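You operate a simulated robot arm through the tools that you are given. There is no shell and no other tool.

Carry out the task below with a simulated two-armed robot. There is one attempt and no reset: what you move stays moved.

JOB
Clamp the valve plate, oil the stone on the pad and stone the brown deposit off.
Fine: the clamp stays tight; the stone goes back. Set down upright: stone holder. What is to be rubbed or washed off counts as gone when no trace of it is left.

It is judged by the outcome, as a careful person would: the job done as asked, and still so three seconds after it is handed in. It fails if anything else is knocked over, pushed out of place, dropped, spilled or broken.

ROBOT AND FRAMES
Two 7-joint arms with fingered hands on one trunk that stands fixed in place. Base frame: the origin is at the foot of the trunk, x ahead of it, y to its left, z up. Units: mm, rad, N and s.
The left shoulder is at [55, 125, 1155], the right one opposite. With the tool pointing down near the work surface each hand reaches from about 480 to 860 mm from the base axis, measured 20 degrees to its own side. Payload 3.6 kg a hand.
The TCP of each hand is the grasp point between the finger pads, 34 mm short of the fingertips. In the tool frame z runs along the fingers and y along their closing line. Largest opening 116 mm; the body of the gripper starts 40 mm behind the TCP. The gripper is a hand of 5 fingers: y runs from the thumb to the fingers, the wrist lies at [-16, -160, -164] in the tool frame, and closing takes about 1.5 s.
Orientation is that of the tool frame in the base frame, as a unit quaternion [w, x, y, z]. With the fingers straight down and the wrist toward the robot, the tool's x, y and z point along [0, 1, 0], [1, 0, 0] and [0, 0, -1] of the base frame.

CONTROLS
- The arms move only by the tool nudge_tool. It takes "left_increments", "right_increments" or both (then of equal length, played together; a hand with none holds still); each is a list of rows, each an object of numbers (a shift or turn left out is 0, a gripper value left out holds the last): "x", "y", "z": the shift along the base's x, y, z in mm; "ax", "ay", "az": the turn, a rotation vector about the base's x, y, z in rad. In form: [{"x": .., "y": .., "z": .., "ax": .., "ay": .., "az": ..}, ...]. A call has 1 to 20 rows; each row is the pose to reach, as a shift and turn from the pose commanded when the call began. "left_hand" and "right_hand" are, for a hand that has rows, the opening, from 0 (shut) to 1 (fully open), set as the call begins (left out, the last holds). A row lasts 0.2 s, in which the tool goes at most 50 mm and 0.15 rad; a call with a longer step from one row to the next is refused whole, and so is a gripper value outside its range. Where a pose cannot be reached the arm comes as near as it can. A force on the tool above 40 N (or 10 N above the force at the start of the call, whichever is more), or a blocked arm, ends the call early, and 0.2 s more pass. The fingers move at their own pace (about 153 mm/s each) and stop on an object; they squeeze with about 24 N. The grip force told is the motor's: it shows also when the fingers shut on nothing. Time passes only in rows, and 0.2 s behind the last, so rows that repeat a pose let the fingers close. The reply holds the time, the measured pose of the TCP, the force on the tool along the base axes, the opening and the grip force, in the units named above and with some noise, with the torque about the TCP (base axes, N m) and any sound that the robot's microphone picked up.
- Cameras (640 x 400 px; columns grow to the right, rows downward): "scene" is now at [129, 54.3, 1367.3]; the picture's right is [0.63, -0.78, 0.00], its down [-0.24, -0.20, -0.95] and it looks along [0.74, 0.59, -0.31] (base axes); focal length 313 px, centre (320, 200). "left" rides on the left gripper at [-69, -134, -110] in its tool frame; the picture's right is [-0.77, -0.19, 0.61], its down [0.59, -0.58, 0.57] and it looks along [0.25, 0.80, 0.55] (tool axes); focal length 256 px, centre (320, 200). "right" rides on the right gripper at [69, -134, -110] in its tool frame; the picture's right is [-0.77, 0.19, -0.61], its down [-0.59, -0.58, 0.57] and it looks along [-0.25, 0.80, 0.55] (tool axes); focal length 256 px, centre (320, 200). There is no depth. A picture from a camera that has moved, and an enlarged one, comes with that camera's place and axes in the base frame and with its lens. The place of the scene camera against the robot may be out by one fixed shift of up to 18 mm in any direction.
- get_image(camera): a new picture of that camera. No time passes.
- move_column(by): slides the trunk up (or, below 0, down) by that many mm; the arms and the scene camera ride with it, the base frame stays. It gives what a move gives, with no picture.
- finger_targets(index, middle, ring, little, thumb_bend, thumb_turn, hand): sets how far each is bent, from 0 (flat) to 100 (curled in); at 30 the hand is open as for a grip, at 70 the pads meet at the TCP. One left out holds its place. A second passes; each finger stops where it meets its share of the squeeze, and holds until it gets a number again. A gripper value or a shape takes the hand back. It gives what a move gives, with no picture; readings hold the bend of each and the force on index, middle, ring, little, thumb and palm. thumb_turn goes from beside the hand (0) to across from the fingers (100), as for a grip.
- preshape(shape, hand): the hand has 5 fingers and takes this shape, open, in about a second: jaw (thumb against the fingers, like two jaws); tri (thumb and two fingers); tip (a fingertip pinch); poke (one finger out to press); point (the index stretched); flat (the hand flat); cup (the hand cupped); fist (a fist). The gripper value then closes the fingers along that shape, each until it touches; the sizes above hold for jaw. It gives what a move gives, with no picture.
- pan_tilt(pan, tilt): turns the head with the scene camera to pan (to the left, within 1.501 rad either way) and tilt (down, from -0.506 to 1.204), counted from straight ahead of the robot. It gives what a move gives.
- inspect(camera, box): a new picture of the part [left, top, right, bottom] of that camera's present view, enlarged. No time passes.
- hand_in(): hands the job in; it is judged then, once.

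Nothing tells you positions but the pictures and the camera data. Unless the task says otherwise, let go and move clear before handing in.

The tools are called after "Emit:" as a command line: name --argument value ..., lists and objects as JSON in quotes. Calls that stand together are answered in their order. nudge_tool: Moves the arms, as the interface text tells. Its arguments: {"type":"object","properties":{"left_increments":{"type":"array"},"left_hand":{"type":"number"},"right_increments":{"type":"array"},"right_hand":{"type":"number"}},"required":[]} The other tools are called the same way: move_column (by) slides the trunk up or down; preshape (shape, hand) gives the hand a shape; finger_targets (index, middle, ring, little, thumb_bend, thumb_turn, hand) moves the fingers one by one; pan_tilt (pan, tilt) turns the head that bears the scene camera; get_image (camera) takes a picture; inspect (camera, box) takes an enlarged picture of a part of a camera's view; hand_in () hands the job in.

At the start:

```text
time: 0.0
left_ee_pos: [270.6, 395.2, 1271.4]
left_orientation: [0.0, 0.707, 0.707, 0.001]
left_ft_force: [0.4, 0.3, 0.0]
left_moment: [-0.01, 0.01, 0.01]
left_finger_gap: 115.9
left_grasp_force: 0.2
left_shape: jaw
left_bend: [30.0, 30.0, 30.0, 30.0, 30.0, 97.0]
left_finger forces: [0.0, 0.0, 0.0, 0.0, 0.1, 0.0]
right_ee_pos: [557.8, 103.0, 1235.1]
right_orientation: [0.0, 0.707, 0.707, -0.001]
right_ft_force: [-0.1, 0.5, -0.1]
right_moment: [-0.01, -0.02, 0.02]
right_finger_gap: 115.7
right_grasp_force: 0.0
right_shape: jaw
right_bend: [30.0, 30.0, 30.0, 30.0, 30.0, 97.0]
right_finger forces: [0.0, 0.0, 0.0, 0.0, 0.0, 0.0]
trunk travel left (down, up): [-350.0, 412.0]
head pan, tilt: [0.675, 0.318]
```

scene: 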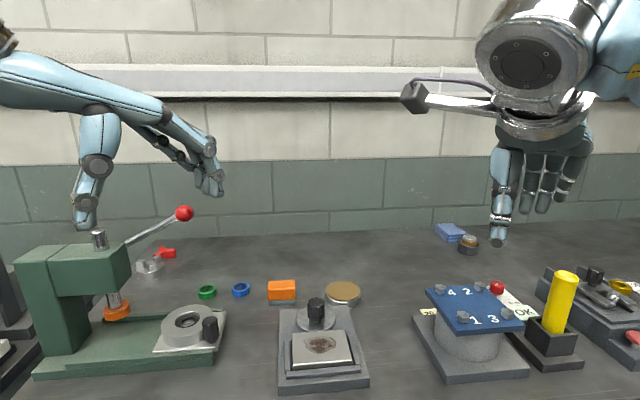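
right: 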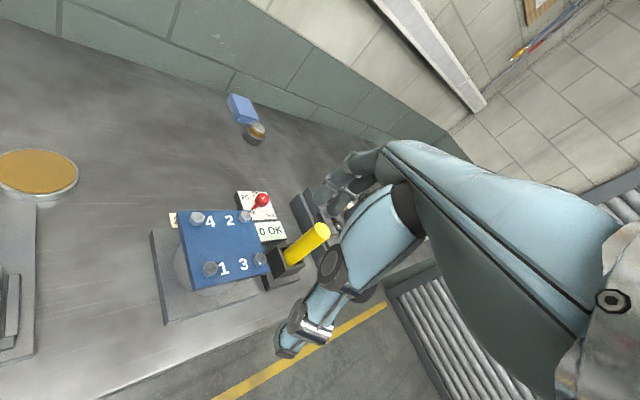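
left: 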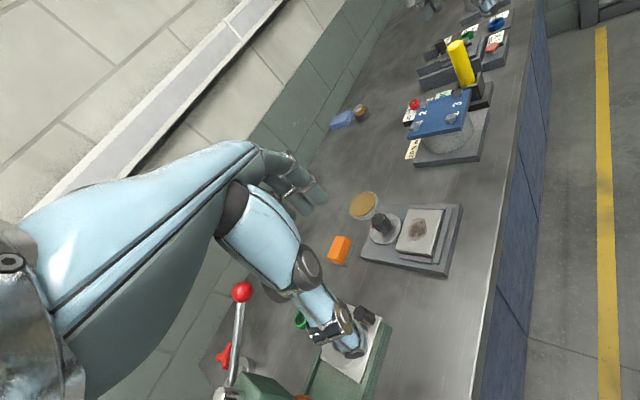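

I see a bench with several stations; the one in the middle has a plate with a brown stain, a dark clamp knob, an orange block (likely the stone holder) and a round tan pad. I'll look closer before moving.

Emit:
inspect --camera "scene" --box '[240, 260, 400, 400]'

Emit:
inspect --camera "left" --box '[300, 170, 480, 300]'

Emit:
inspect --camera "scene" --box '[400, 210, 640, 400]'

Emit:
inspect --camera "scene" --box '[0, 200, 260, 400]'

```text
2.86 times, centred on (320, 330) of scene
camera zoom: at [129.0, 54.3, 1367.3], right [0.63, -0.78, 0.0], down [-0.24, -0.2, -0.95], along [0.74, 0.59, -0.31], focal length 894 px, centre (320, -171)
```

zoom: 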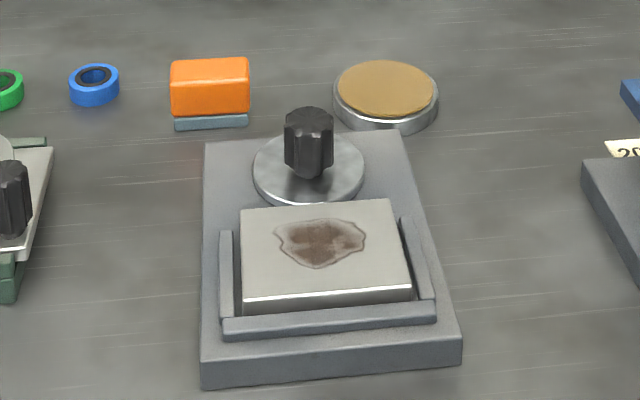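

```text
3.08 times, centred on (390, 235) of left
camera zoom: at [135.8, 326.6, 1381.3], right [-0.19, -0.77, -0.61], down [-0.58, 0.59, -0.57], along [0.8, 0.25, -0.55], focal length 788 px, centre (105, 92)
```

zoom: 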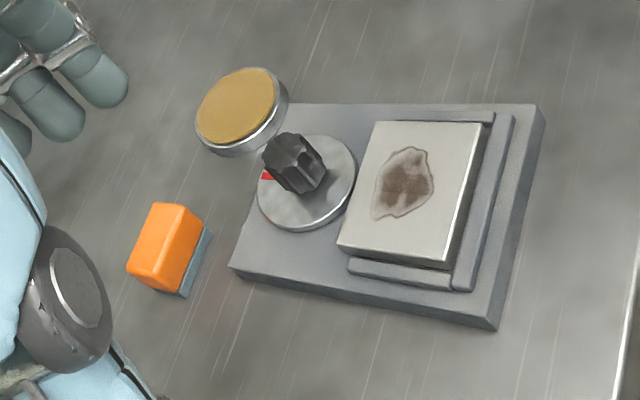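

```text
2.11 times, centred on (520, 305) of scene
camera zoom: at [129.0, 54.3, 1367.3], right [0.63, -0.78, 0.0], down [-0.24, -0.2, -0.95], along [0.74, 0.59, -0.31], focal length 659 px, centre (-101, -21)
```

zoom: 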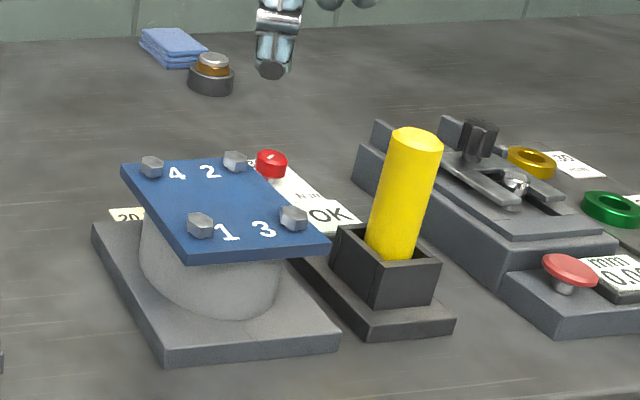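

```text
2.00 times, centred on (130, 300) of scene
camera zoom: at [129.0, 54.3, 1367.3], right [0.63, -0.78, 0.0], down [-0.24, -0.2, -0.95], along [0.74, 0.59, -0.31], focal length 626 px, centre (700, 0)
```

zoom: 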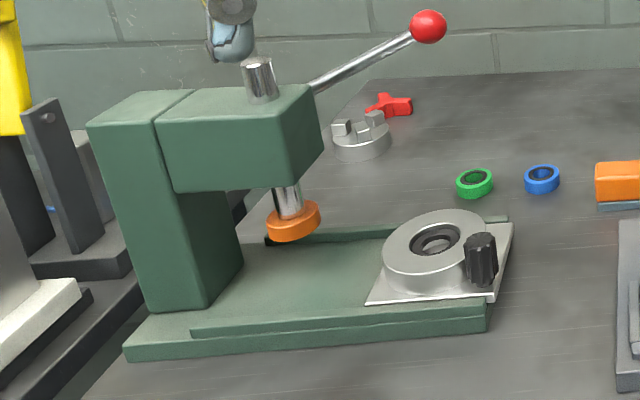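

The middle station looks like an eccentric disc clamp with a knob holding the plate in a nest. I'll zoom in closer to work out how the clamp acts.

Emit:
inspect --camera "scene" --box '[295, 285, 359, 325]'

Emit:
inspect --camera "left" --box '[356, 190, 420, 240]'

Emit:
inspect --camera "scene" --box '[260, 270, 370, 315]'

Emit:
inspect --camera "right" --box '[0, 130, 100, 370]'

```text
10.00 times, centred on (327, 305) of scene
camera zoom: at [129.0, 54.3, 1367.3], right [0.63, -0.78, 0.0], down [-0.24, -0.2, -0.95], along [0.74, 0.59, -0.31], focal length 3130 px, centre (250, -850)
```

zoom: 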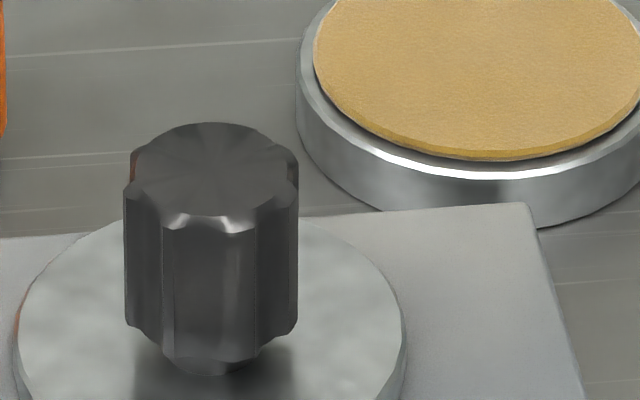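

```text
8.00 times, centred on (388, 215) of left
camera zoom: at [135.8, 326.6, 1381.3], right [-0.19, -0.77, -0.61], down [-0.58, 0.59, -0.57], along [0.8, 0.25, -0.55], focal length 2048 px, centre (-224, 80)
```

zoom: 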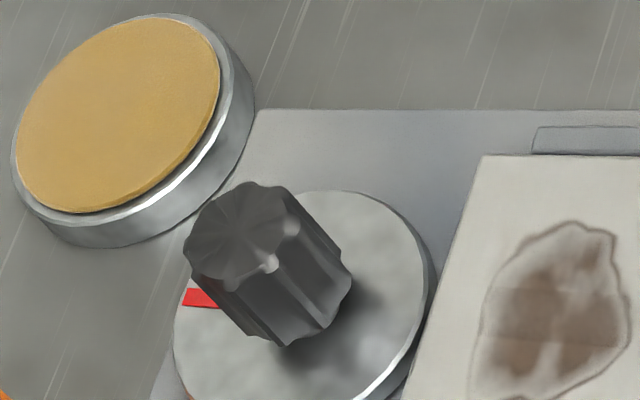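

```text
5.82 times, centred on (315, 292) of scene
camera zoom: at [129.0, 54.3, 1367.3], right [0.63, -0.78, 0.0], down [-0.24, -0.2, -0.95], along [0.74, 0.59, -0.31], focal length 1821 px, centre (349, -338)
```

zoom: 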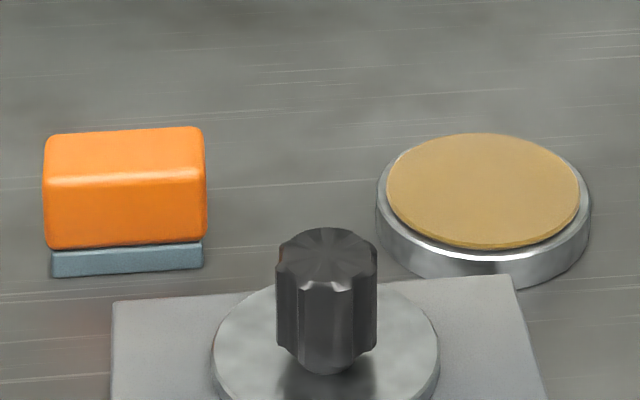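

```text
1.67 times, centred on (50, 250) of right
camera zoom: at [424.0, 170.9, 1345.8], right [0.19, -0.77, 0.61], down [-0.58, -0.59, -0.56], along [0.79, -0.25, -0.55], focal length 427 px, centre (770, 117)
```

zoom: 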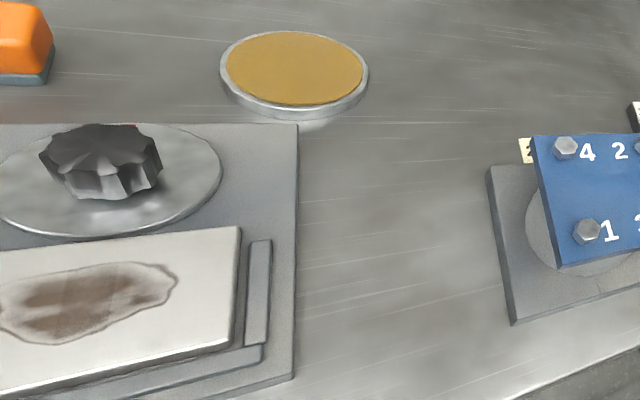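

The knob on the disc sits near [533, 394, 969] and the plate near [495, 340], turned about 45°. The orange holder has the grey stone under it, and the tan pad lies to its right. I'll bring the left hand closer so its camera sees the clamp from another side.

Emit:
nudge_tool --left_increments '[{"x": 19, "y": 15, "z": -35}, {"x": 39, "y": 30, "z": -70}, {"x": 58, "y": 45, "z": -105}, {"x": 78, "y": 60, "z": -140}, {"x": 97, "y": 75, "z": -175}, {"x": 117, "y": 90, "z": -210}, {"x": 117, "y": 90, "z": -210}]'

Emit:
get_image --camera "left"

Emit:
get_image --camera "scene"

```text
time: 1.6
left_ee_pos: [387.3, 485.6, 1061.5]
left_orientation: [0.0, 0.707, 0.707, 0.0]
left_ft_force: [0.2, 0.3, 0.2]
left_moment: [0.02, 0.0, 0.01]
left_finger_gap: 115.9
left_grasp_force: 0.1
left_shape: jaw
left_bend: [30.0, 30.0, 30.0, 30.0, 30.0, 97.0]
left_finger forces: [0.0, 0.1, 0.0, 0.0, 0.0, 0.0]
right_ee_pos: [557.4, 101.8, 1235.1]
right_orientation: [0.0, 0.707, 0.707, 0.0]
right_ft_force: [0.0, -0.1, 0.2]
right_moment: [0.06, 0.0, 0.0]
right_finger_gap: 116.0
right_grasp_force: 0.0
right_shape: jaw
right_bend: [30.0, 30.0, 30.0, 30.0, 30.0, 97.0]
right_finger forces: [0.1, 0.0, 0.1, 0.0, 0.0, 0.0]
trunk travel left (down, up): [-350.0, 412.0]
head pan, tilt: [0.675, 0.318]
```

```text
taken
camera left: at [252.4, 416.6, 1170.6], right [-0.19, -0.77, -0.61], down [-0.58, 0.59, -0.57], along [0.8, 0.25, -0.55], focal length 256 px, centre (320, 200)
```

left: 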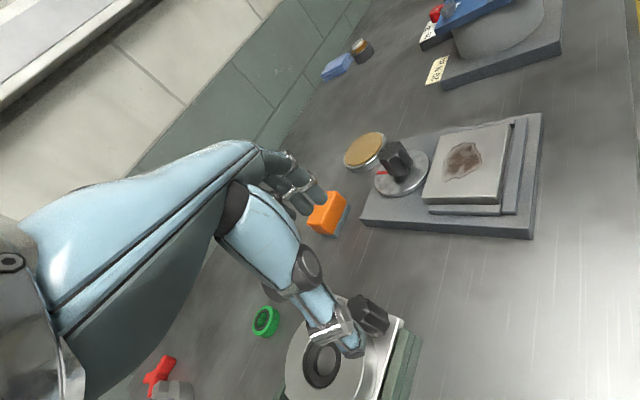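

```text
taken
camera scene: at [128.8, 53.9, 1367.4], right [0.63, -0.78, 0.0], down [-0.24, -0.2, -0.95], along [0.74, 0.59, -0.31], focal length 313 px, centre (320, 200)
```

scene: 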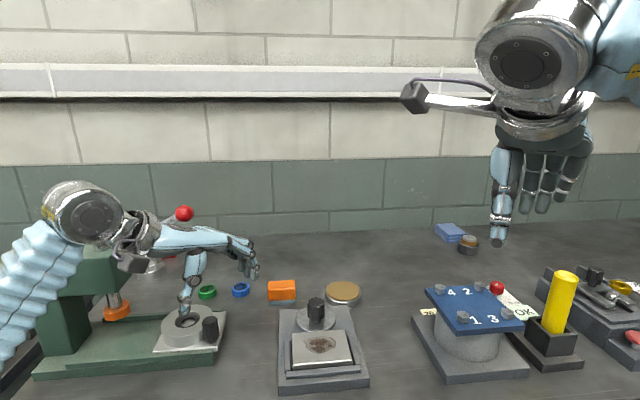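

The hand is nearby and clear of everything. I'll zoom in on the clamp disc from here.

Emit:
inspect --camera "left" --box '[340, 100, 560, 250]'

Emit:
inspect --camera "left" --box '[365, 130, 445, 205]'

Emit:
get_image --camera "right"

```text
2.67 times, centred on (450, 175) of left
camera zoom: at [252.4, 416.6, 1170.6], right [-0.19, -0.77, -0.61], down [-0.58, 0.59, -0.57], along [0.8, 0.25, -0.55], focal length 683 px, centre (-27, 267)
```

zoom: 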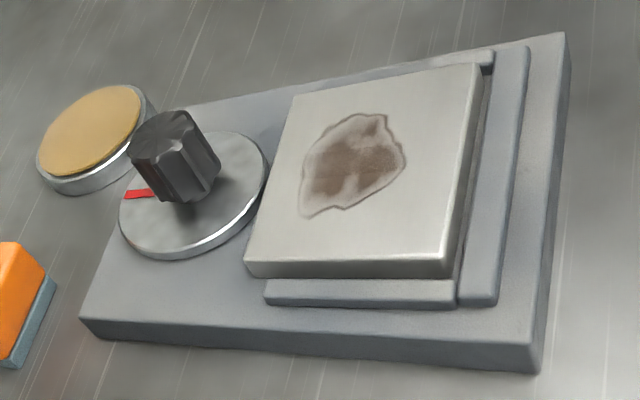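

```text
5.33 times, centred on (405, 168) of left
camera zoom: at [252.4, 416.6, 1170.6], right [-0.19, -0.77, -0.61], down [-0.58, 0.59, -0.57], along [0.8, 0.25, -0.55], focal length 1365 px, centre (-133, 373)
```

zoom: 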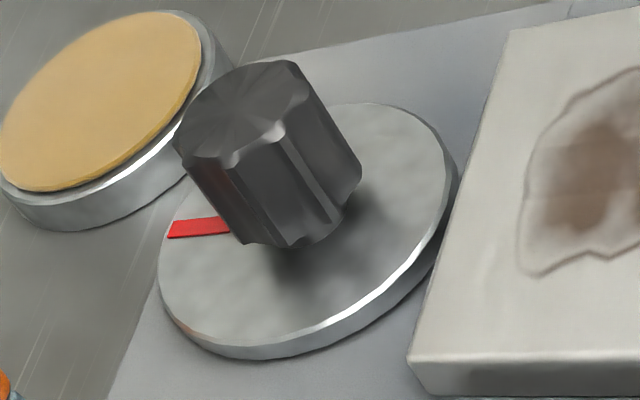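

```text
taken
camera right: at [423.7, 170.5, 1346.0], right [0.19, -0.77, 0.61], down [-0.58, -0.59, -0.56], along [0.79, -0.25, -0.55], focal length 256 px, centre (320, 200)
```

right: 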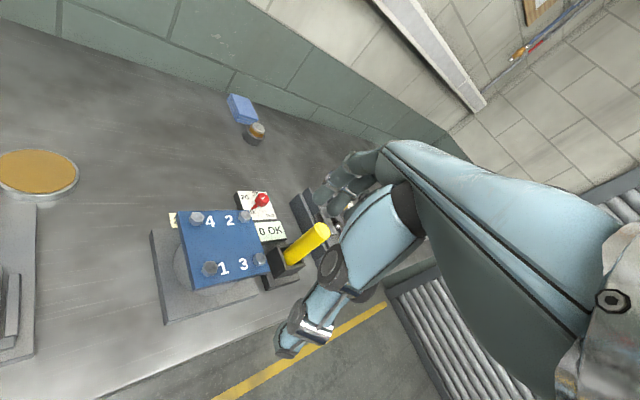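

From two views the knob top comes out at [532, 391, 971], with the plate centred near [479, 338] and its top at z ≈ 933. The red mark points away from the plate. I'll shape the left hand for a three-finger grip and check how that looks.

Emit:
preshape --hand "left" --shape "tri"

Emit:
get_image --camera "left"

Emit:
inspect --camera "scene" --box '[100, 180, 300, 340]'

```text
time: 2.5
left_ee_pos: [387.0, 485.9, 1061.8]
left_orientation: [0.0, 0.707, 0.707, 0.001]
left_ft_force: [0.0, 0.5, -0.2]
left_moment: [-0.02, 0.0, 0.01]
left_finger_gap: 116.0
left_grasp_force: 0.1
left_shape: tri
left_bend: [30.0, 30.0, 98.0, 98.0, 30.0, 97.0]
left_finger forces: [0.0, 0.0, 0.0, 0.1, 0.0, 0.0]
right_ee_pos: [557.8, 103.1, 1235.6]
right_orientation: [-0.001, 0.707, 0.707, -0.001]
right_ft_force: [-1.1, 0.5, 0.2]
right_moment: [-0.02, 0.04, -0.05]
right_finger_gap: 116.1
right_grasp_force: 0.1
right_shape: jaw
right_bend: [30.0, 30.0, 30.0, 30.0, 30.0, 97.0]
right_finger forces: [0.0, 0.0, 0.0, 0.0, 0.0, 0.0]
trunk travel left (down, up): [-350.0, 412.0]
head pan, tilt: [0.675, 0.318]
```

```text
taken
camera left: at [252.4, 416.9, 1170.9], right [-0.19, -0.77, -0.61], down [-0.58, 0.59, -0.57], along [0.79, 0.25, -0.55], focal length 256 px, centre (320, 200)
```

left: 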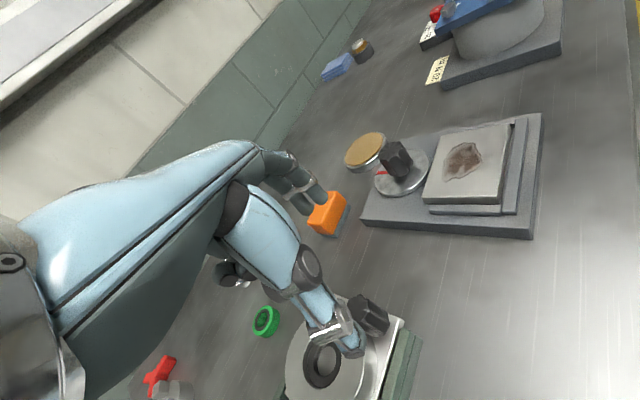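

```text
2.50 times, centred on (200, 260) of scene
camera zoom: at [129.1, 54.4, 1367.3], right [0.63, -0.78, 0.0], down [-0.24, -0.2, -0.95], along [0.74, 0.59, -0.31], focal length 782 px, centre (620, 50)
```

zoom: 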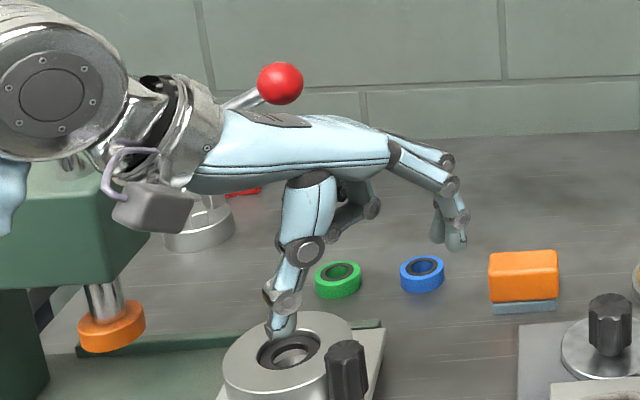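

Emit:
inspect --camera "left" --box '[230, 130, 410, 370]'

```text
1.67 times, centred on (320, 250) of left
camera zoom: at [252.4, 416.9, 1170.9], right [-0.19, -0.77, -0.61], down [-0.58, 0.59, -0.57], along [0.79, 0.25, -0.55], focal length 427 px, centre (320, 117)
```

zoom: 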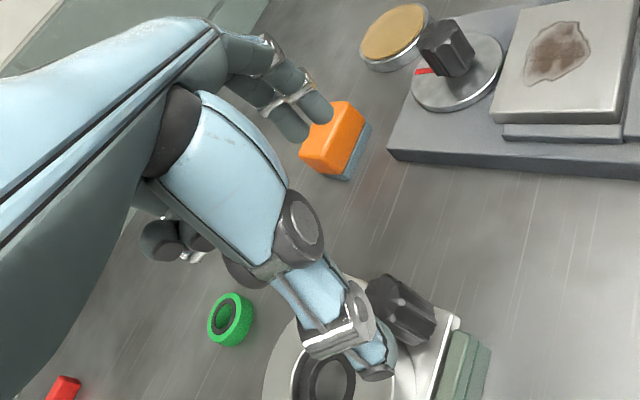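

The three-finger grip is centred on the TCP. I'll move above the knob and yaw the hand by +1.0 rad, leaving room for a clockwise turn.

Emit:
nudge_tool --left_increments '[{"x": 21, "y": -13, "z": 0, "az": 0.145}, {"x": 42, "y": -27, "z": 0, "az": 0.29}, {"x": 62, "y": -40, "z": 0, "az": 0.43}, {"x": 83, "y": -54, "z": 0, "az": 0.57}, {"x": 104, "y": -67, "z": 0, "az": 0.715}, {"x": 125, "y": -81, "z": 0, "az": 0.86}, {"x": 145, "y": -94.5, "z": 0, "az": 1.0}, {"x": 145, "y": -94.5, "z": 0, "az": 1.0}]'

Emit:
get_image --camera "left"

Emit:
get_image --camera "scene"

Emit:
inspect --camera "right" --box '[0, 130, 100, 370]'

```text
time: 4.3
left_ee_pos: [533.6, 393.5, 1060.4]
left_orientation: [0.0, 0.28, 0.96, 0.0]
left_ft_force: [-0.1, 0.9, 0.2]
left_moment: [-0.01, -0.01, -0.03]
left_finger_gap: 115.9
left_grasp_force: 0.1
left_shape: tri
left_bend: [30.0, 30.0, 98.0, 98.0, 30.0, 97.0]
left_finger forces: [0.1, 0.0, 0.0, 0.1, 0.0, 0.1]
right_ee_pos: [557.3, 102.9, 1235.9]
right_orientation: [-0.001, 0.706, 0.708, 0.0]
right_ft_force: [0.4, 1.3, 0.0]
right_moment: [0.0, 0.01, 0.03]
right_finger_gap: 116.0
right_grasp_force: 0.0
right_shape: jaw
right_bend: [30.0, 30.0, 30.0, 30.0, 30.0, 97.0]
right_finger forces: [0.0, 0.0, 0.0, 0.1, 0.0, 0.0]
trunk travel left (down, up): [-350.0, 412.0]
head pan, tilt: [0.675, 0.318]
```

```text
taken
camera left: at [518.3, 242.3, 1170.4], right [0.55, -0.57, -0.61], down [-0.81, -0.17, -0.57], along [0.22, 0.8, -0.55], focal length 256 px, centre (320, 200)
```

left: 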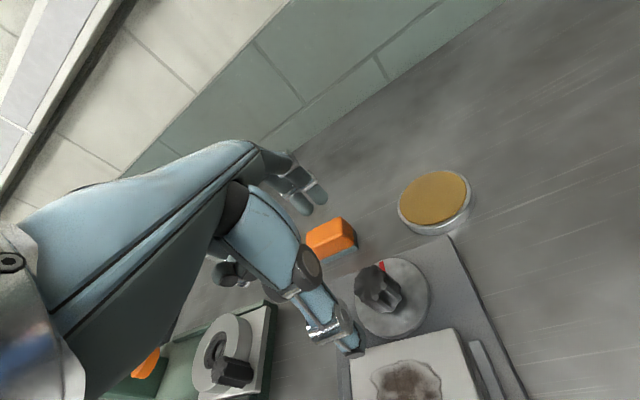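

```text
taken
camera scene: at [129.0, 55.1, 1367.3], right [0.63, -0.78, 0.0], down [-0.24, -0.2, -0.95], along [0.74, 0.59, -0.31], focal length 313 px, centre (320, 200)
```

scene: 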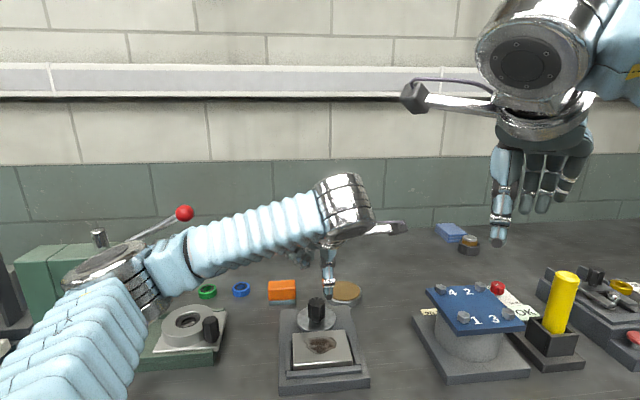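

```text
1.67 times, centred on (50, 250) of right
camera zoom: at [423.9, 171.8, 1345.7], right [0.19, -0.77, 0.61], down [-0.58, -0.59, -0.56], along [0.79, -0.25, -0.55], focal length 427 px, centre (770, 117)
```

zoom: 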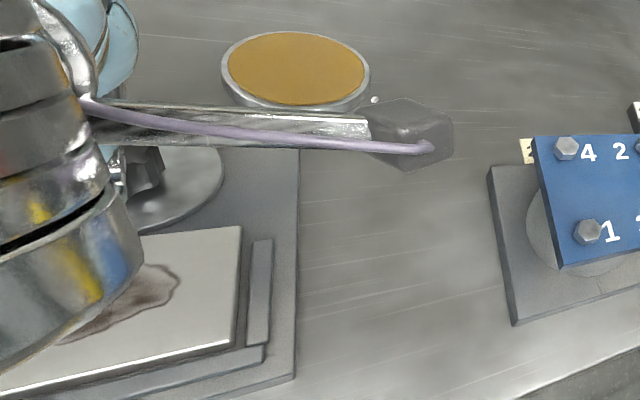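

Emit:
inspect --camera "left" --box '[290, 160, 490, 400]'

Emit:
inspect --camera "left" --box '[340, 245, 440, 345]'

```text
1.67 times, centred on (390, 280) of left
camera zoom: at [518.3, 242.3, 1170.4], right [0.55, -0.57, -0.61], down [-0.81, -0.17, -0.57], along [0.22, 0.8, -0.55], focal length 427 px, centre (203, 67)
```

zoom: 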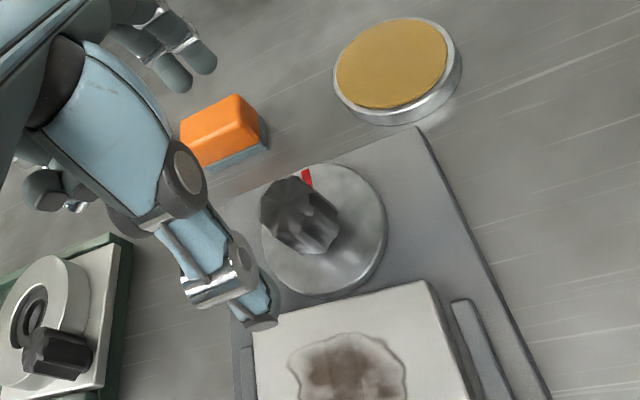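

```text
4.00 times, centred on (390, 295) of left
camera zoom: at [518.3, 242.3, 1170.4], right [0.55, -0.57, -0.61], down [-0.81, -0.17, -0.57], along [0.22, 0.8, -0.55], focal length 1024 px, centre (40, -180)
```

zoom: 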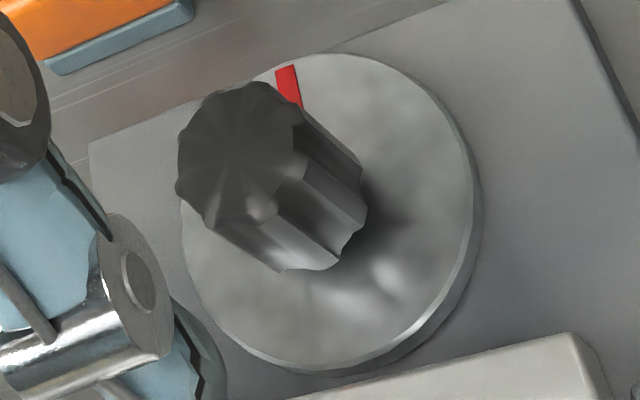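

The knob axis is confirmed at about [532.6, 391.5]. I'll descend over it with the hand open.

Emit:
nudge_tool --left_increments '[{"x": -0.5, "y": -1.5, "z": -20}, {"x": -0.5, "y": -1.5, "z": -40}, {"x": -0.5, "y": -1.5, "z": -55}, {"x": -0.5, "y": -1.5, "z": -68}, {"x": -0.5, "y": -1.5, "z": -80}, {"x": -0.5, "y": -1.5, "z": -80}]'

Emit:
get_image --camera "left"

Emit:
inspect --camera "scene" --box '[260, 220, 400, 340]'

```text
time: 5.7
left_ee_pos: [532.6, 390.6, 980.9]
left_orientation: [0.0, 0.282, 0.96, 0.0]
left_ft_force: [-0.5, -0.3, -0.1]
left_moment: [0.01, 0.02, 0.02]
left_finger_gap: 115.5
left_grasp_force: 0.1
left_shape: tri
left_bend: [30.0, 30.0, 98.0, 98.0, 30.0, 97.0]
left_finger forces: [0.0, 0.0, 0.0, 0.1, 0.0, 0.0]
right_ee_pos: [557.4, 102.8, 1235.5]
right_orientation: [-0.001, 0.707, 0.707, 0.0]
right_ft_force: [-0.4, 0.9, -0.7]
right_moment: [0.02, 0.0, -0.01]
right_finger_gap: 116.1
right_grasp_force: 0.1
right_shape: jaw
right_bend: [30.0, 30.0, 30.0, 30.0, 30.0, 97.0]
right_finger forces: [0.0, 0.1, 0.0, 0.0, 0.0, 0.0]
trunk travel left (down, up): [-350.0, 412.0]
head pan, tilt: [0.675, 0.318]
```

```text
taken
camera left: at [517.3, 239.7, 1091.0], right [0.55, -0.57, -0.61], down [-0.81, -0.17, -0.56], along [0.22, 0.8, -0.55], focal length 256 px, centre (320, 200)
```

left: 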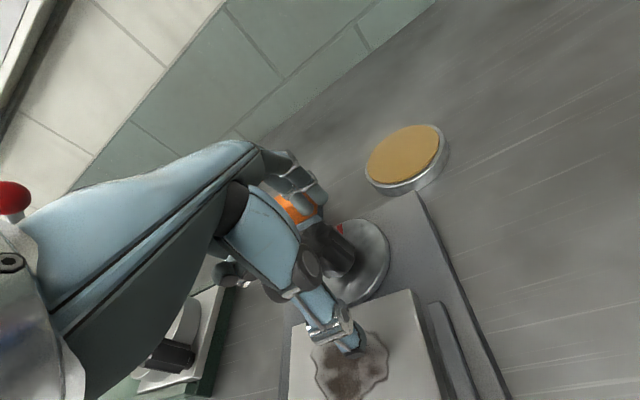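

```text
3.33 times, centred on (330, 280) of scene
camera zoom: at [129.2, 54.3, 1367.3], right [0.63, -0.78, 0.0], down [-0.24, -0.2, -0.95], along [0.74, 0.59, -0.31], focal length 1043 px, centre (287, -67)
```

zoom: 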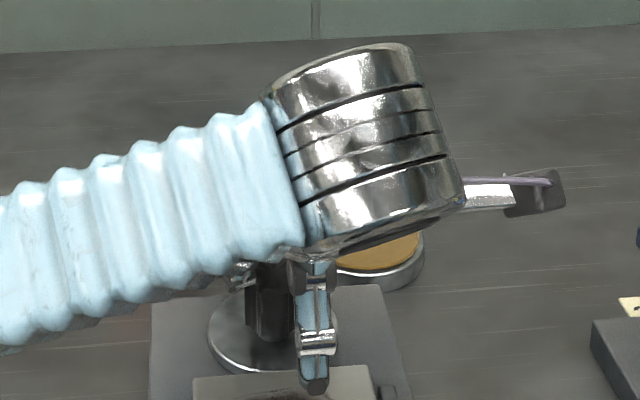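

The knob is between thumb and fingers. I'll drop 5 mm more and close on it.

Emit:
nudge_tool --left_increments '[{"z": -5}, {"z": -5}]'

Emit:
nudge_tool --left_hand 0 --left_increments '[{}, {}, {}, {}, {}, {}, {}, {}, {}]'

Emit:
get_image --camera "left"

```text
time: 6.3
left_ee_pos: [532.9, 389.9, 976.0]
left_orientation: [0.0, 0.282, 0.96, 0.0]
left_ft_force: [0.5, 0.8, -0.8]
left_moment: [-0.01, 0.0, 0.02]
left_finger_gap: 115.8
left_grasp_force: 0.1
left_shape: tri
left_bend: [30.0, 30.0, 98.0, 98.0, 30.0, 97.0]
left_finger forces: [0.0, 0.1, 0.0, 0.0, 0.0, 0.0]
right_ee_pos: [558.1, 101.9, 1236.6]
right_orientation: [-0.001, 0.707, 0.707, -0.002]
right_ft_force: [-0.2, 0.5, 0.2]
right_moment: [0.04, 0.03, 0.0]
right_finger_gap: 116.1
right_grasp_force: 0.1
right_shape: jaw
right_bend: [30.0, 30.0, 30.0, 30.0, 30.0, 97.0]
right_finger forces: [0.1, 0.1, 0.0, 0.1, 0.0, 0.0]
trunk travel left (down, up): [-350.0, 412.0]
head pan, tilt: [0.675, 0.318]
```

```text
time: 8.3
left_ee_pos: [533.1, 390.0, 976.6]
left_orientation: [0.0, 0.282, 0.959, -0.001]
left_ft_force: [-1.8, -1.6, -4.4]
left_moment: [0.71, -0.36, -0.01]
left_finger_gap: 25.6
left_grasp_force: 23.8
left_shape: tri
left_bend: [61.0, 56.0, 100.0, 100.0, 70.0, 100.0]
left_finger forces: [13.8, 15.6, 0.1, 0.0, 32.6, 0.0]
right_ee_pos: [556.9, 101.9, 1235.5]
right_orientation: [-0.001, 0.707, 0.707, 0.0]
right_ft_force: [0.2, 0.2, 0.4]
right_moment: [0.01, 0.0, 0.02]
right_finger_gap: 115.9
right_grasp_force: 0.2
right_shape: jaw
right_bend: [30.0, 30.0, 30.0, 30.0, 30.0, 97.0]
right_finger forces: [0.1, 0.1, 0.1, 0.1, 0.1, 0.1]
trunk travel left (down, up): [-350.0, 412.0]
head pan, tilt: [0.675, 0.318]
```

```text
taken
camera left: at [517.2, 239.6, 1086.0], right [0.55, -0.57, -0.61], down [-0.81, -0.17, -0.56], along [0.22, 0.8, -0.55], focal length 256 px, centre (320, 200)
```

left: 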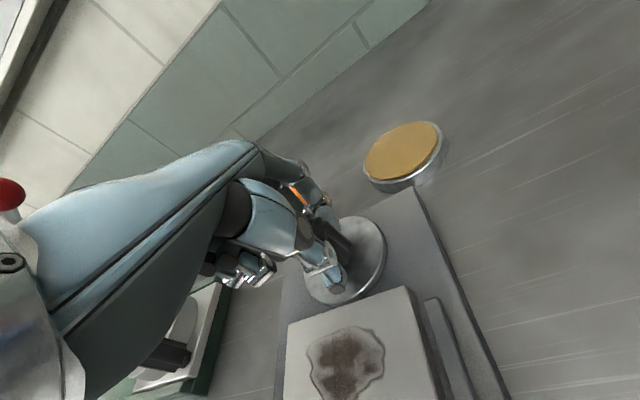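

The knob is gripped firmly. I'll turn it clockwise a bit and watch the torque.

Emit:
nudge_tool --left_increments '[{"az": -0.08}, {"az": -0.16}, {"az": -0.24}, {"az": -0.32}, {"az": -0.4}, {"az": -0.4}]'

Emit:
inspect --camera "left" --box '[240, 170, 460, 400]'

```text
time: 9.7
left_ee_pos: [530.6, 390.6, 978.2]
left_orientation: [0.0, 0.467, 0.884, 0.0]
left_ft_force: [-5.0, 2.1, -4.7]
left_moment: [0.61, -0.57, 0.02]
left_finger_gap: 25.6
left_grasp_force: 23.8
left_shape: tri
left_bend: [61.0, 57.0, 100.0, 100.0, 70.0, 100.0]
left_finger forces: [13.6, 16.3, 0.0, 0.1, 33.7, 0.1]
right_ee_pos: [557.8, 103.2, 1235.3]
right_orientation: [0.0, 0.707, 0.707, 0.0]
right_ft_force: [-0.3, 0.2, 0.3]
right_moment: [0.02, 0.02, 0.01]
right_finger_gap: 115.8
right_grasp_force: 0.0
right_shape: jaw
right_bend: [30.0, 30.0, 30.0, 30.0, 30.0, 97.0]
right_finger forces: [0.1, 0.1, 0.0, 0.0, 0.0, 0.0]
trunk travel left (down, up): [-350.0, 412.0]
head pan, tilt: [0.675, 0.318]
```

```text
1.74 times, centred on (350, 285) of left
camera zoom: at [459.1, 257.9, 1086.1], right [0.28, -0.74, -0.61], down [-0.81, 0.16, -0.56], along [0.52, 0.65, -0.55], focal length 445 px, centre (268, 52)
```

zoom: 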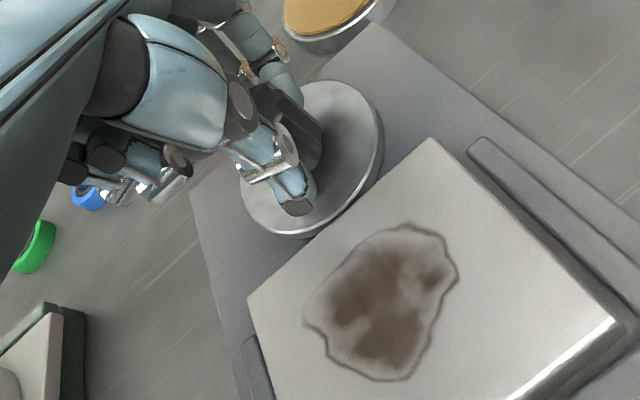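

It turns freely so far with no resisting torque. I'll keep going clockwise.

Emit:
nudge_tool --left_increments '[{"az": -0.08}, {"az": -0.16}, {"az": -0.24}, {"az": -0.32}, {"az": -0.4}, {"az": -0.48}, {"az": -0.56}, {"az": -0.56}]'

Emit:
inspect --camera "left" --box '[240, 120, 520, 340]'

```text
time: 11.5
left_ee_pos: [531.0, 392.0, 976.5]
left_orientation: [0.001, 0.693, 0.721, 0.0]
left_ft_force: [-8.4, 10.0, -1.0]
left_moment: [0.29, -0.73, 0.05]
left_finger_gap: 31.6
left_grasp_force: 23.9
left_shape: tri
left_bend: [60.0, 57.0, 100.0, 100.0, 70.0, 100.0]
left_finger forces: [12.5, 17.3, 0.1, 0.0, 37.4, 0.0]
right_ee_pos: [557.4, 104.1, 1236.0]
right_orientation: [0.0, 0.707, 0.707, -0.001]
right_ft_force: [0.1, 0.1, 0.2]
right_moment: [-0.05, 0.01, -0.01]
right_finger_gap: 115.8
right_grasp_force: 0.1
right_shape: jaw
right_bend: [30.0, 30.0, 30.0, 30.0, 30.0, 97.0]
right_finger forces: [0.1, 0.0, 0.0, 0.0, 0.0, 0.0]
trunk travel left (down, up): [-350.0, 412.0]
head pan, tilt: [0.675, 0.318]
```

```text
1.82 times, centred on (380, 230) of left
camera zoom: at [399.2, 317.0, 1085.8], right [-0.16, -0.78, -0.61], down [-0.6, 0.57, -0.57], along [0.79, 0.28, -0.55], focal length 465 px, centre (211, 146)
```

zoom: 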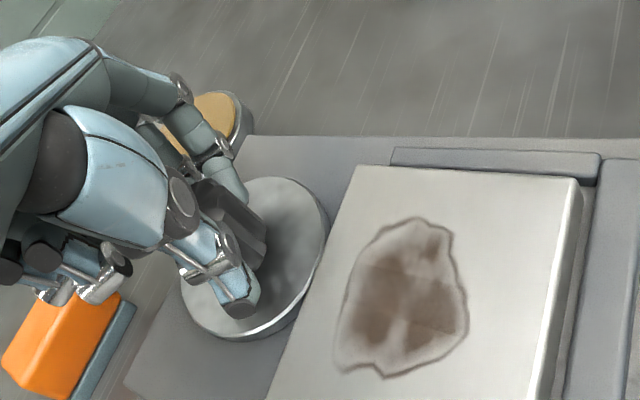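

Emit:
inspect --camera "scene" --box '[260, 240, 380, 360]'

Emit:
inspect --camera "right" --box '[0, 130, 100, 370]'

```text
3.33 times, centred on (320, 300) of scene
camera zoom: at [127.9, 56.5, 1367.4], right [0.63, -0.78, 0.0], down [-0.24, -0.2, -0.95], along [0.74, 0.59, -0.31], focal length 1043 px, centre (320, -133)
```

zoom: 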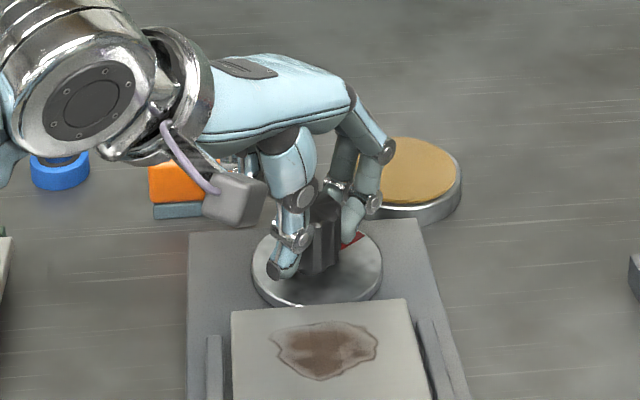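

```text
1.67 times, centred on (50, 250) of right
camera zoom: at [423.0, 172.8, 1345.9], right [0.19, -0.77, 0.61], down [-0.58, -0.59, -0.56], along [0.8, -0.25, -0.55], focal length 427 px, centre (770, 117)
```

zoom: 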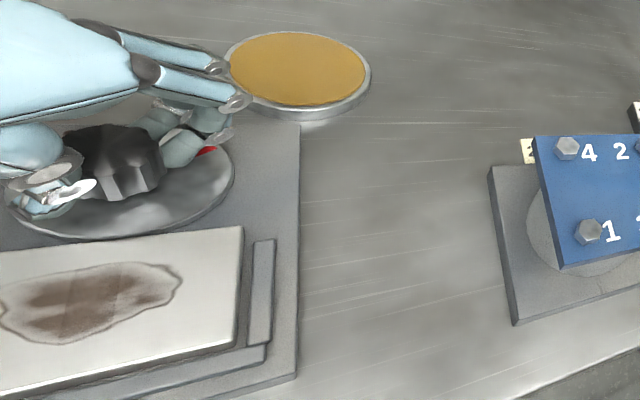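

The red mark has moved with the knob and the disc's lobe is swinging round toward the plate, so it's an eccentric cam and clockwise works. I'll continue, shifting slightly to relieve the side load.

Emit:
nudge_tool --left_increments '[{"x": -0.4, "y": 0.5, "az": -0.08}, {"x": -0.8, "y": 1, "az": -0.16}, {"x": -1, "y": 1.2, "az": -0.24}, {"x": -1, "y": 1.2, "az": -0.32}, {"x": -1, "y": 1.2, "az": -0.4}, {"x": -1, "y": 1.2, "az": -0.48}, {"x": -1, "y": 1.2, "az": -0.48}]'

Emit:
inspect --camera "right" --box '[0, 130, 100, 370]'

Emit:
inspect --camera "scene" --box '[260, 240, 380, 360]'

```text
time: 13.1
left_ee_pos: [530.6, 392.3, 976.6]
left_orientation: [0.001, 0.844, 0.536, 0.0]
left_ft_force: [-3.5, 9.2, -0.4]
left_moment: [-0.16, -0.72, 0.01]
left_finger_gap: 31.9
left_grasp_force: 23.6
left_shape: tri
left_bend: [60.0, 57.0, 100.0, 100.0, 70.0, 100.0]
left_finger forces: [12.7, 17.8, 0.0, 0.0, 37.2, 0.1]
right_ee_pos: [557.2, 104.0, 1235.5]
right_orientation: [-0.001, 0.706, 0.708, -0.001]
right_ft_force: [0.1, -0.1, 0.3]
right_moment: [-0.03, -0.02, 0.01]
right_finger_gap: 115.6
right_grasp_force: 0.0
right_shape: jaw
right_bend: [30.0, 30.0, 30.0, 30.0, 30.0, 97.0]
right_finger forces: [0.0, 0.1, 0.1, 0.1, 0.0, 0.0]
trunk travel left (down, up): [-350.0, 412.0]
head pan, tilt: [0.675, 0.318]
```

```text
1.67 times, centred on (50, 250) of right
camera zoom: at [423.7, 173.3, 1345.6], right [0.19, -0.77, 0.61], down [-0.58, -0.59, -0.56], along [0.79, -0.25, -0.55], focal length 427 px, centre (770, 117)
```

zoom: 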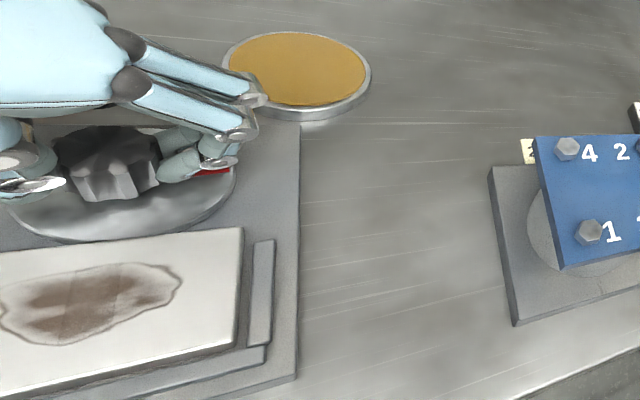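

```text
3.33 times, centred on (320, 300) of scene
camera zoom: at [128.8, 56.6, 1367.3], right [0.63, -0.78, 0.0], down [-0.24, -0.2, -0.95], along [0.74, 0.59, -0.31], focal length 1043 px, centre (320, -133)
```

zoom: 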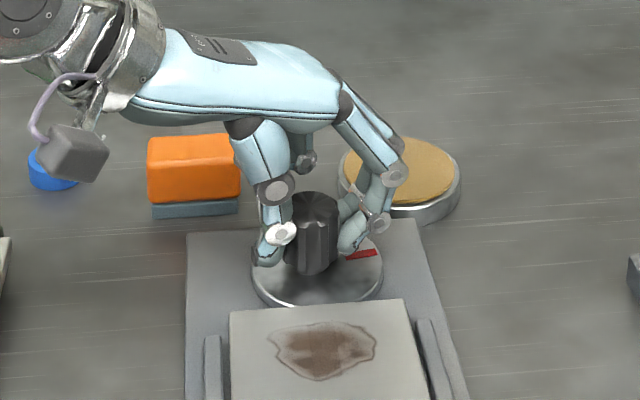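

Still turning freely with the mark now pointing right. I'll carry on clockwise.

Emit:
nudge_tool --left_increments '[{"x": -0.2, "y": 0.5, "az": -0.08}, {"x": -0.4, "y": 1, "az": -0.16}, {"x": -0.4, "y": 1.2, "az": -0.24}, {"x": -0.4, "y": 1.2, "az": -0.32}, {"x": -0.4, "y": 1.2, "az": -0.4}, {"x": -0.4, "y": 1.2, "az": -0.48}, {"x": -0.4, "y": 1.2, "az": -0.56}, {"x": -0.4, "y": 1.2, "az": -0.64}, {"x": -0.4, "y": 1.2, "az": -0.64}]'

Emit:
inspect --camera "right" --box '[0, 130, 100, 370]'

Emit:
inspect --camera "scene" --box '[260, 240, 380, 360]'

Emit:
get_image --camera "scene"

```text
time: 15.1
left_ee_pos: [530.0, 393.1, 976.9]
left_orientation: [0.001, 0.97, 0.242, 0.0]
left_ft_force: [6.1, 11.5, 4.2]
left_moment: [-0.47, -0.55, 0.12]
left_finger_gap: 32.0
left_grasp_force: 24.3
left_shape: tri
left_bend: [60.0, 57.0, 100.0, 100.0, 70.0, 100.0]
left_finger forces: [12.6, 18.6, 0.1, 0.0, 37.4, 0.0]
right_ee_pos: [558.5, 105.4, 1235.0]
right_orientation: [0.001, 0.707, 0.707, -0.002]
right_ft_force: [0.4, 0.2, -0.3]
right_moment: [0.02, 0.02, 0.01]
right_finger_gap: 115.8
right_grasp_force: 0.2
right_shape: jaw
right_bend: [30.0, 30.0, 30.0, 30.0, 30.0, 97.0]
right_finger forces: [0.0, 0.0, 0.0, 0.1, 0.0, 0.0]
trunk travel left (down, up): [-350.0, 412.0]
head pan, tilt: [0.675, 0.318]
```

```text
1.67 times, centred on (50, 250) of right
camera zoom: at [424.9, 173.4, 1345.3], right [0.19, -0.77, 0.61], down [-0.58, -0.59, -0.56], along [0.79, -0.25, -0.55], focal length 427 px, centre (770, 117)
```

zoom: 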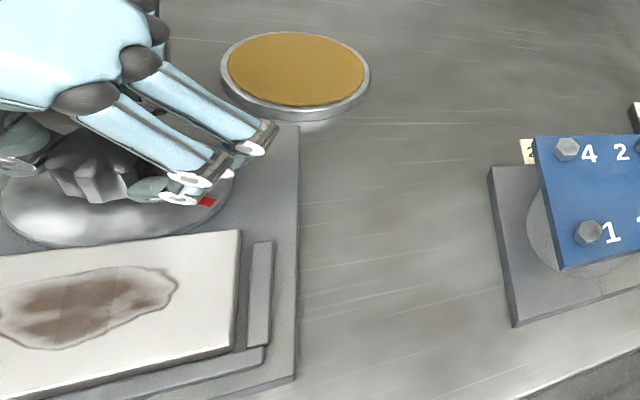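

```text
3.33 times, centred on (320, 300) of scene
camera zoom: at [130.0, 56.9, 1367.2], right [0.63, -0.78, 0.0], down [-0.24, -0.2, -0.95], along [0.74, 0.59, -0.31], focal length 1043 px, centre (320, -133)
```

zoom: 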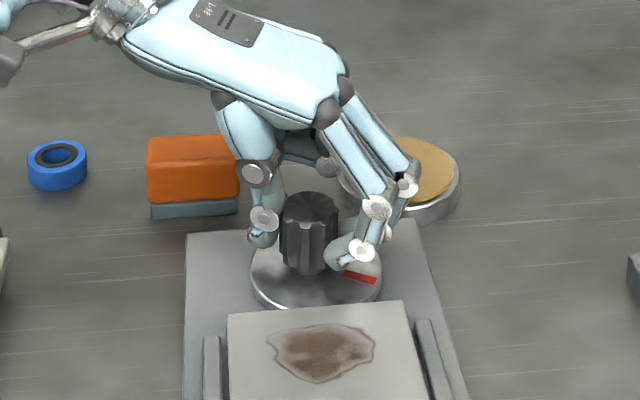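

```text
taken
camera scene: at [130.0, 56.9, 1367.2], right [0.63, -0.78, 0.0], down [-0.24, -0.2, -0.95], along [0.74, 0.59, -0.31], focal length 313 px, centre (320, 200)
```

scene: 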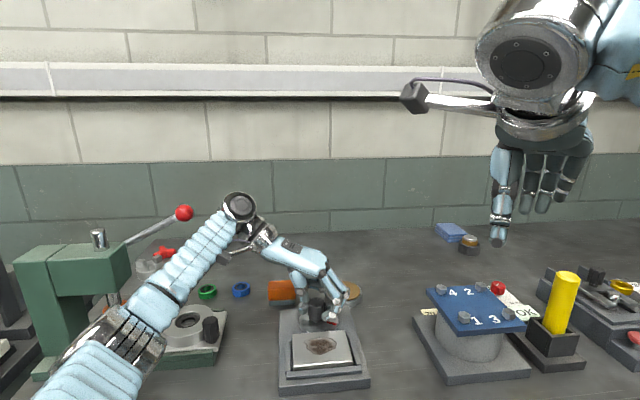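

The mark has passed the right side and a slight torque (0.12 N·m) is showing. I'll continue in smaller steps.

Emit:
nudge_tool --left_increments '[{"az": -0.07}, {"az": -0.14}, {"az": -0.21}, {"az": -0.28}, {"az": -0.35}, {"az": -0.42}, {"az": -0.42}]'

Emit:
inspect --camera "right" --box '[0, 130, 100, 370]'

Emit:
inspect --camera "scene" --box '[260, 240, 380, 360]'

```text
time: 16.7
left_ee_pos: [532.0, 393.2, 976.3]
left_orientation: [0.001, 0.999, 0.035, 0.0]
left_ft_force: [5.5, 10.7, 9.1]
left_moment: [-0.46, -0.42, 0.26]
left_finger_gap: 30.7
left_grasp_force: 24.0
left_shape: tri
left_bend: [62.0, 58.0, 100.0, 100.0, 70.0, 99.0]
left_finger forces: [9.8, 19.4, 0.0, 0.0, 38.0, 0.0]
right_ee_pos: [558.6, 104.2, 1236.5]
right_orientation: [0.0, 0.707, 0.707, -0.002]
right_ft_force: [-0.5, 0.0, -0.6]
right_moment: [-0.05, -0.02, -0.02]
right_finger_gap: 116.1
right_grasp_force: 0.0
right_shape: jaw
right_bend: [30.0, 30.0, 30.0, 30.0, 30.0, 97.0]
right_finger forces: [0.0, 0.0, 0.1, 0.0, 0.1, 0.1]
trunk travel left (down, up): [-350.0, 412.0]
head pan, tilt: [0.675, 0.318]
```

```text
1.67 times, centred on (50, 250) of right
camera zoom: at [424.5, 172.9, 1345.5], right [0.19, -0.77, 0.61], down [-0.58, -0.59, -0.56], along [0.79, -0.25, -0.55], focal length 427 px, centre (770, 117)
```

zoom: 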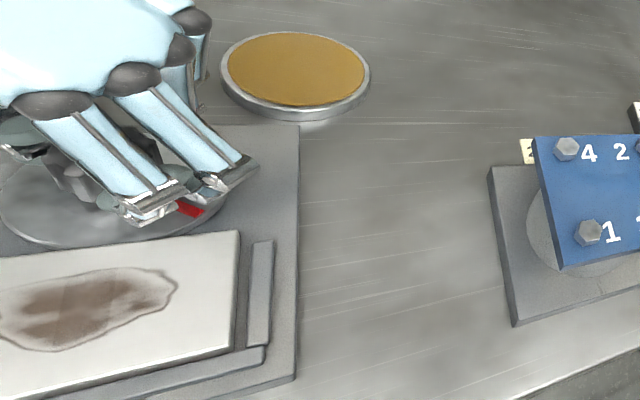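

```text
3.33 times, centred on (320, 300) of scene
camera zoom: at [129.5, 56.3, 1367.2], right [0.63, -0.78, 0.0], down [-0.24, -0.2, -0.95], along [0.74, 0.59, -0.31], focal length 1043 px, centre (320, -133)
```

zoom: 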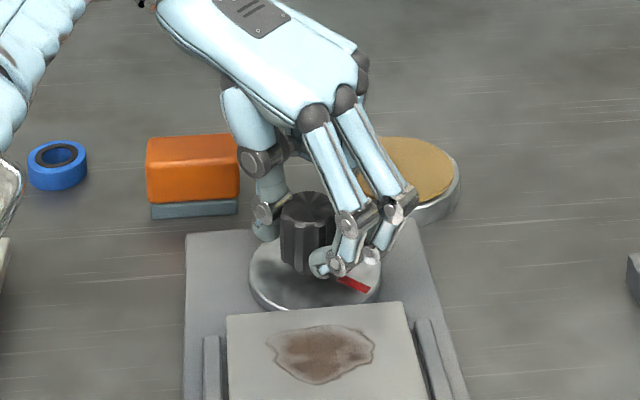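

Torque is rising (0.26 N·m); the cam appears to be meeting the plate. A bit more turn.

Emit:
nudge_tool --left_increments '[{"az": -0.06}, {"az": -0.12}, {"az": -0.18}, {"az": -0.24}, {"az": -0.3}, {"az": -0.3}]'

Emit:
inspect --camera "right" --box '[0, 130, 100, 370]'

Emit:
inspect --camera "scene" --box '[260, 240, 380, 360]'

```text
time: 18.0
left_ee_pos: [517.5, 373.9, 972.2]
left_orientation: [0.007, 0.994, -0.109, -0.009]
left_ft_force: [-28.3, 0.6, 3.3]
left_moment: [-0.04, -0.01, 0.31]
left_finger_gap: 15.9
left_grasp_force: 24.0
left_shape: tri
left_bend: [72.0, 72.0, 100.0, 100.0, 70.0, 97.0]
left_finger forces: [0.0, 0.0, 0.0, 0.0, 27.4, 0.0]
left hand out of reach, approached as far as the arm can: row 3, 4, 5, 6
right_ee_pos: [552.9, 95.5, 1237.2]
right_orientation: [0.0, 0.708, 0.706, 0.002]
right_ft_force: [-0.1, 1.5, 0.0]
right_moment: [-0.01, 0.01, -0.03]
right_finger_gap: 115.9
right_grasp_force: 0.1
right_shape: jaw
right_bend: [30.0, 30.0, 30.0, 30.0, 30.0, 97.0]
right_finger forces: [0.1, 0.0, 0.1, 0.0, 0.0, 0.1]
trunk travel left (down, up): [-350.0, 412.0]
head pan, tilt: [0.675, 0.318]
stopped in row 6 (left hand): the force on the tool passed its limit at 45 N (the readings are from after the stop); the commanded pose is now the measured one
```

```text
1.67 times, centred on (50, 250) of right
camera zoom: at [418.9, 163.9, 1347.9], right [0.19, -0.77, 0.61], down [-0.58, -0.59, -0.57], along [0.8, -0.25, -0.55], focal length 427 px, centre (770, 117)
```

zoom: 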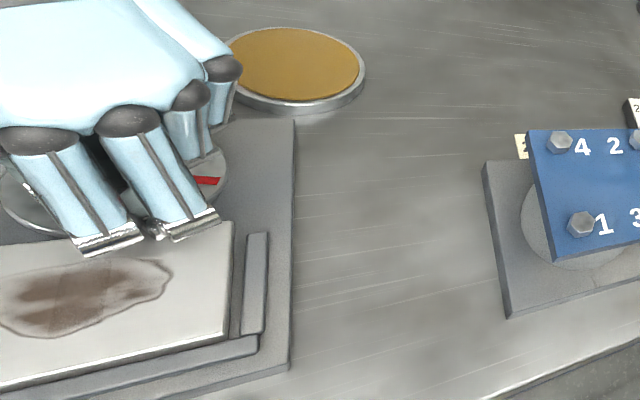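

```text
3.33 times, centred on (320, 300) of scene
camera zoom: at [123.4, 71.3, 1367.7], right [0.63, -0.78, 0.01], down [-0.24, -0.21, -0.95], along [0.74, 0.59, -0.32], focal length 1043 px, centre (320, -133)
```

zoom: 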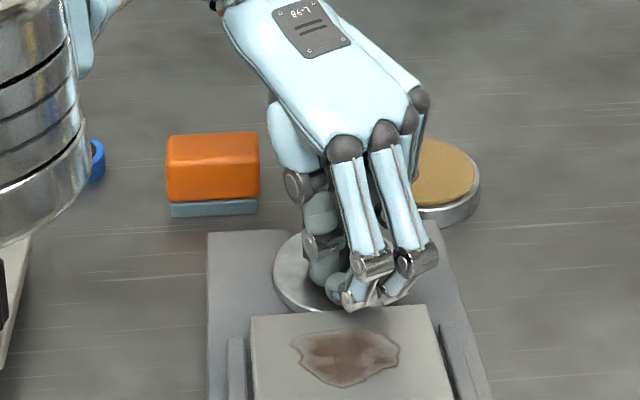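

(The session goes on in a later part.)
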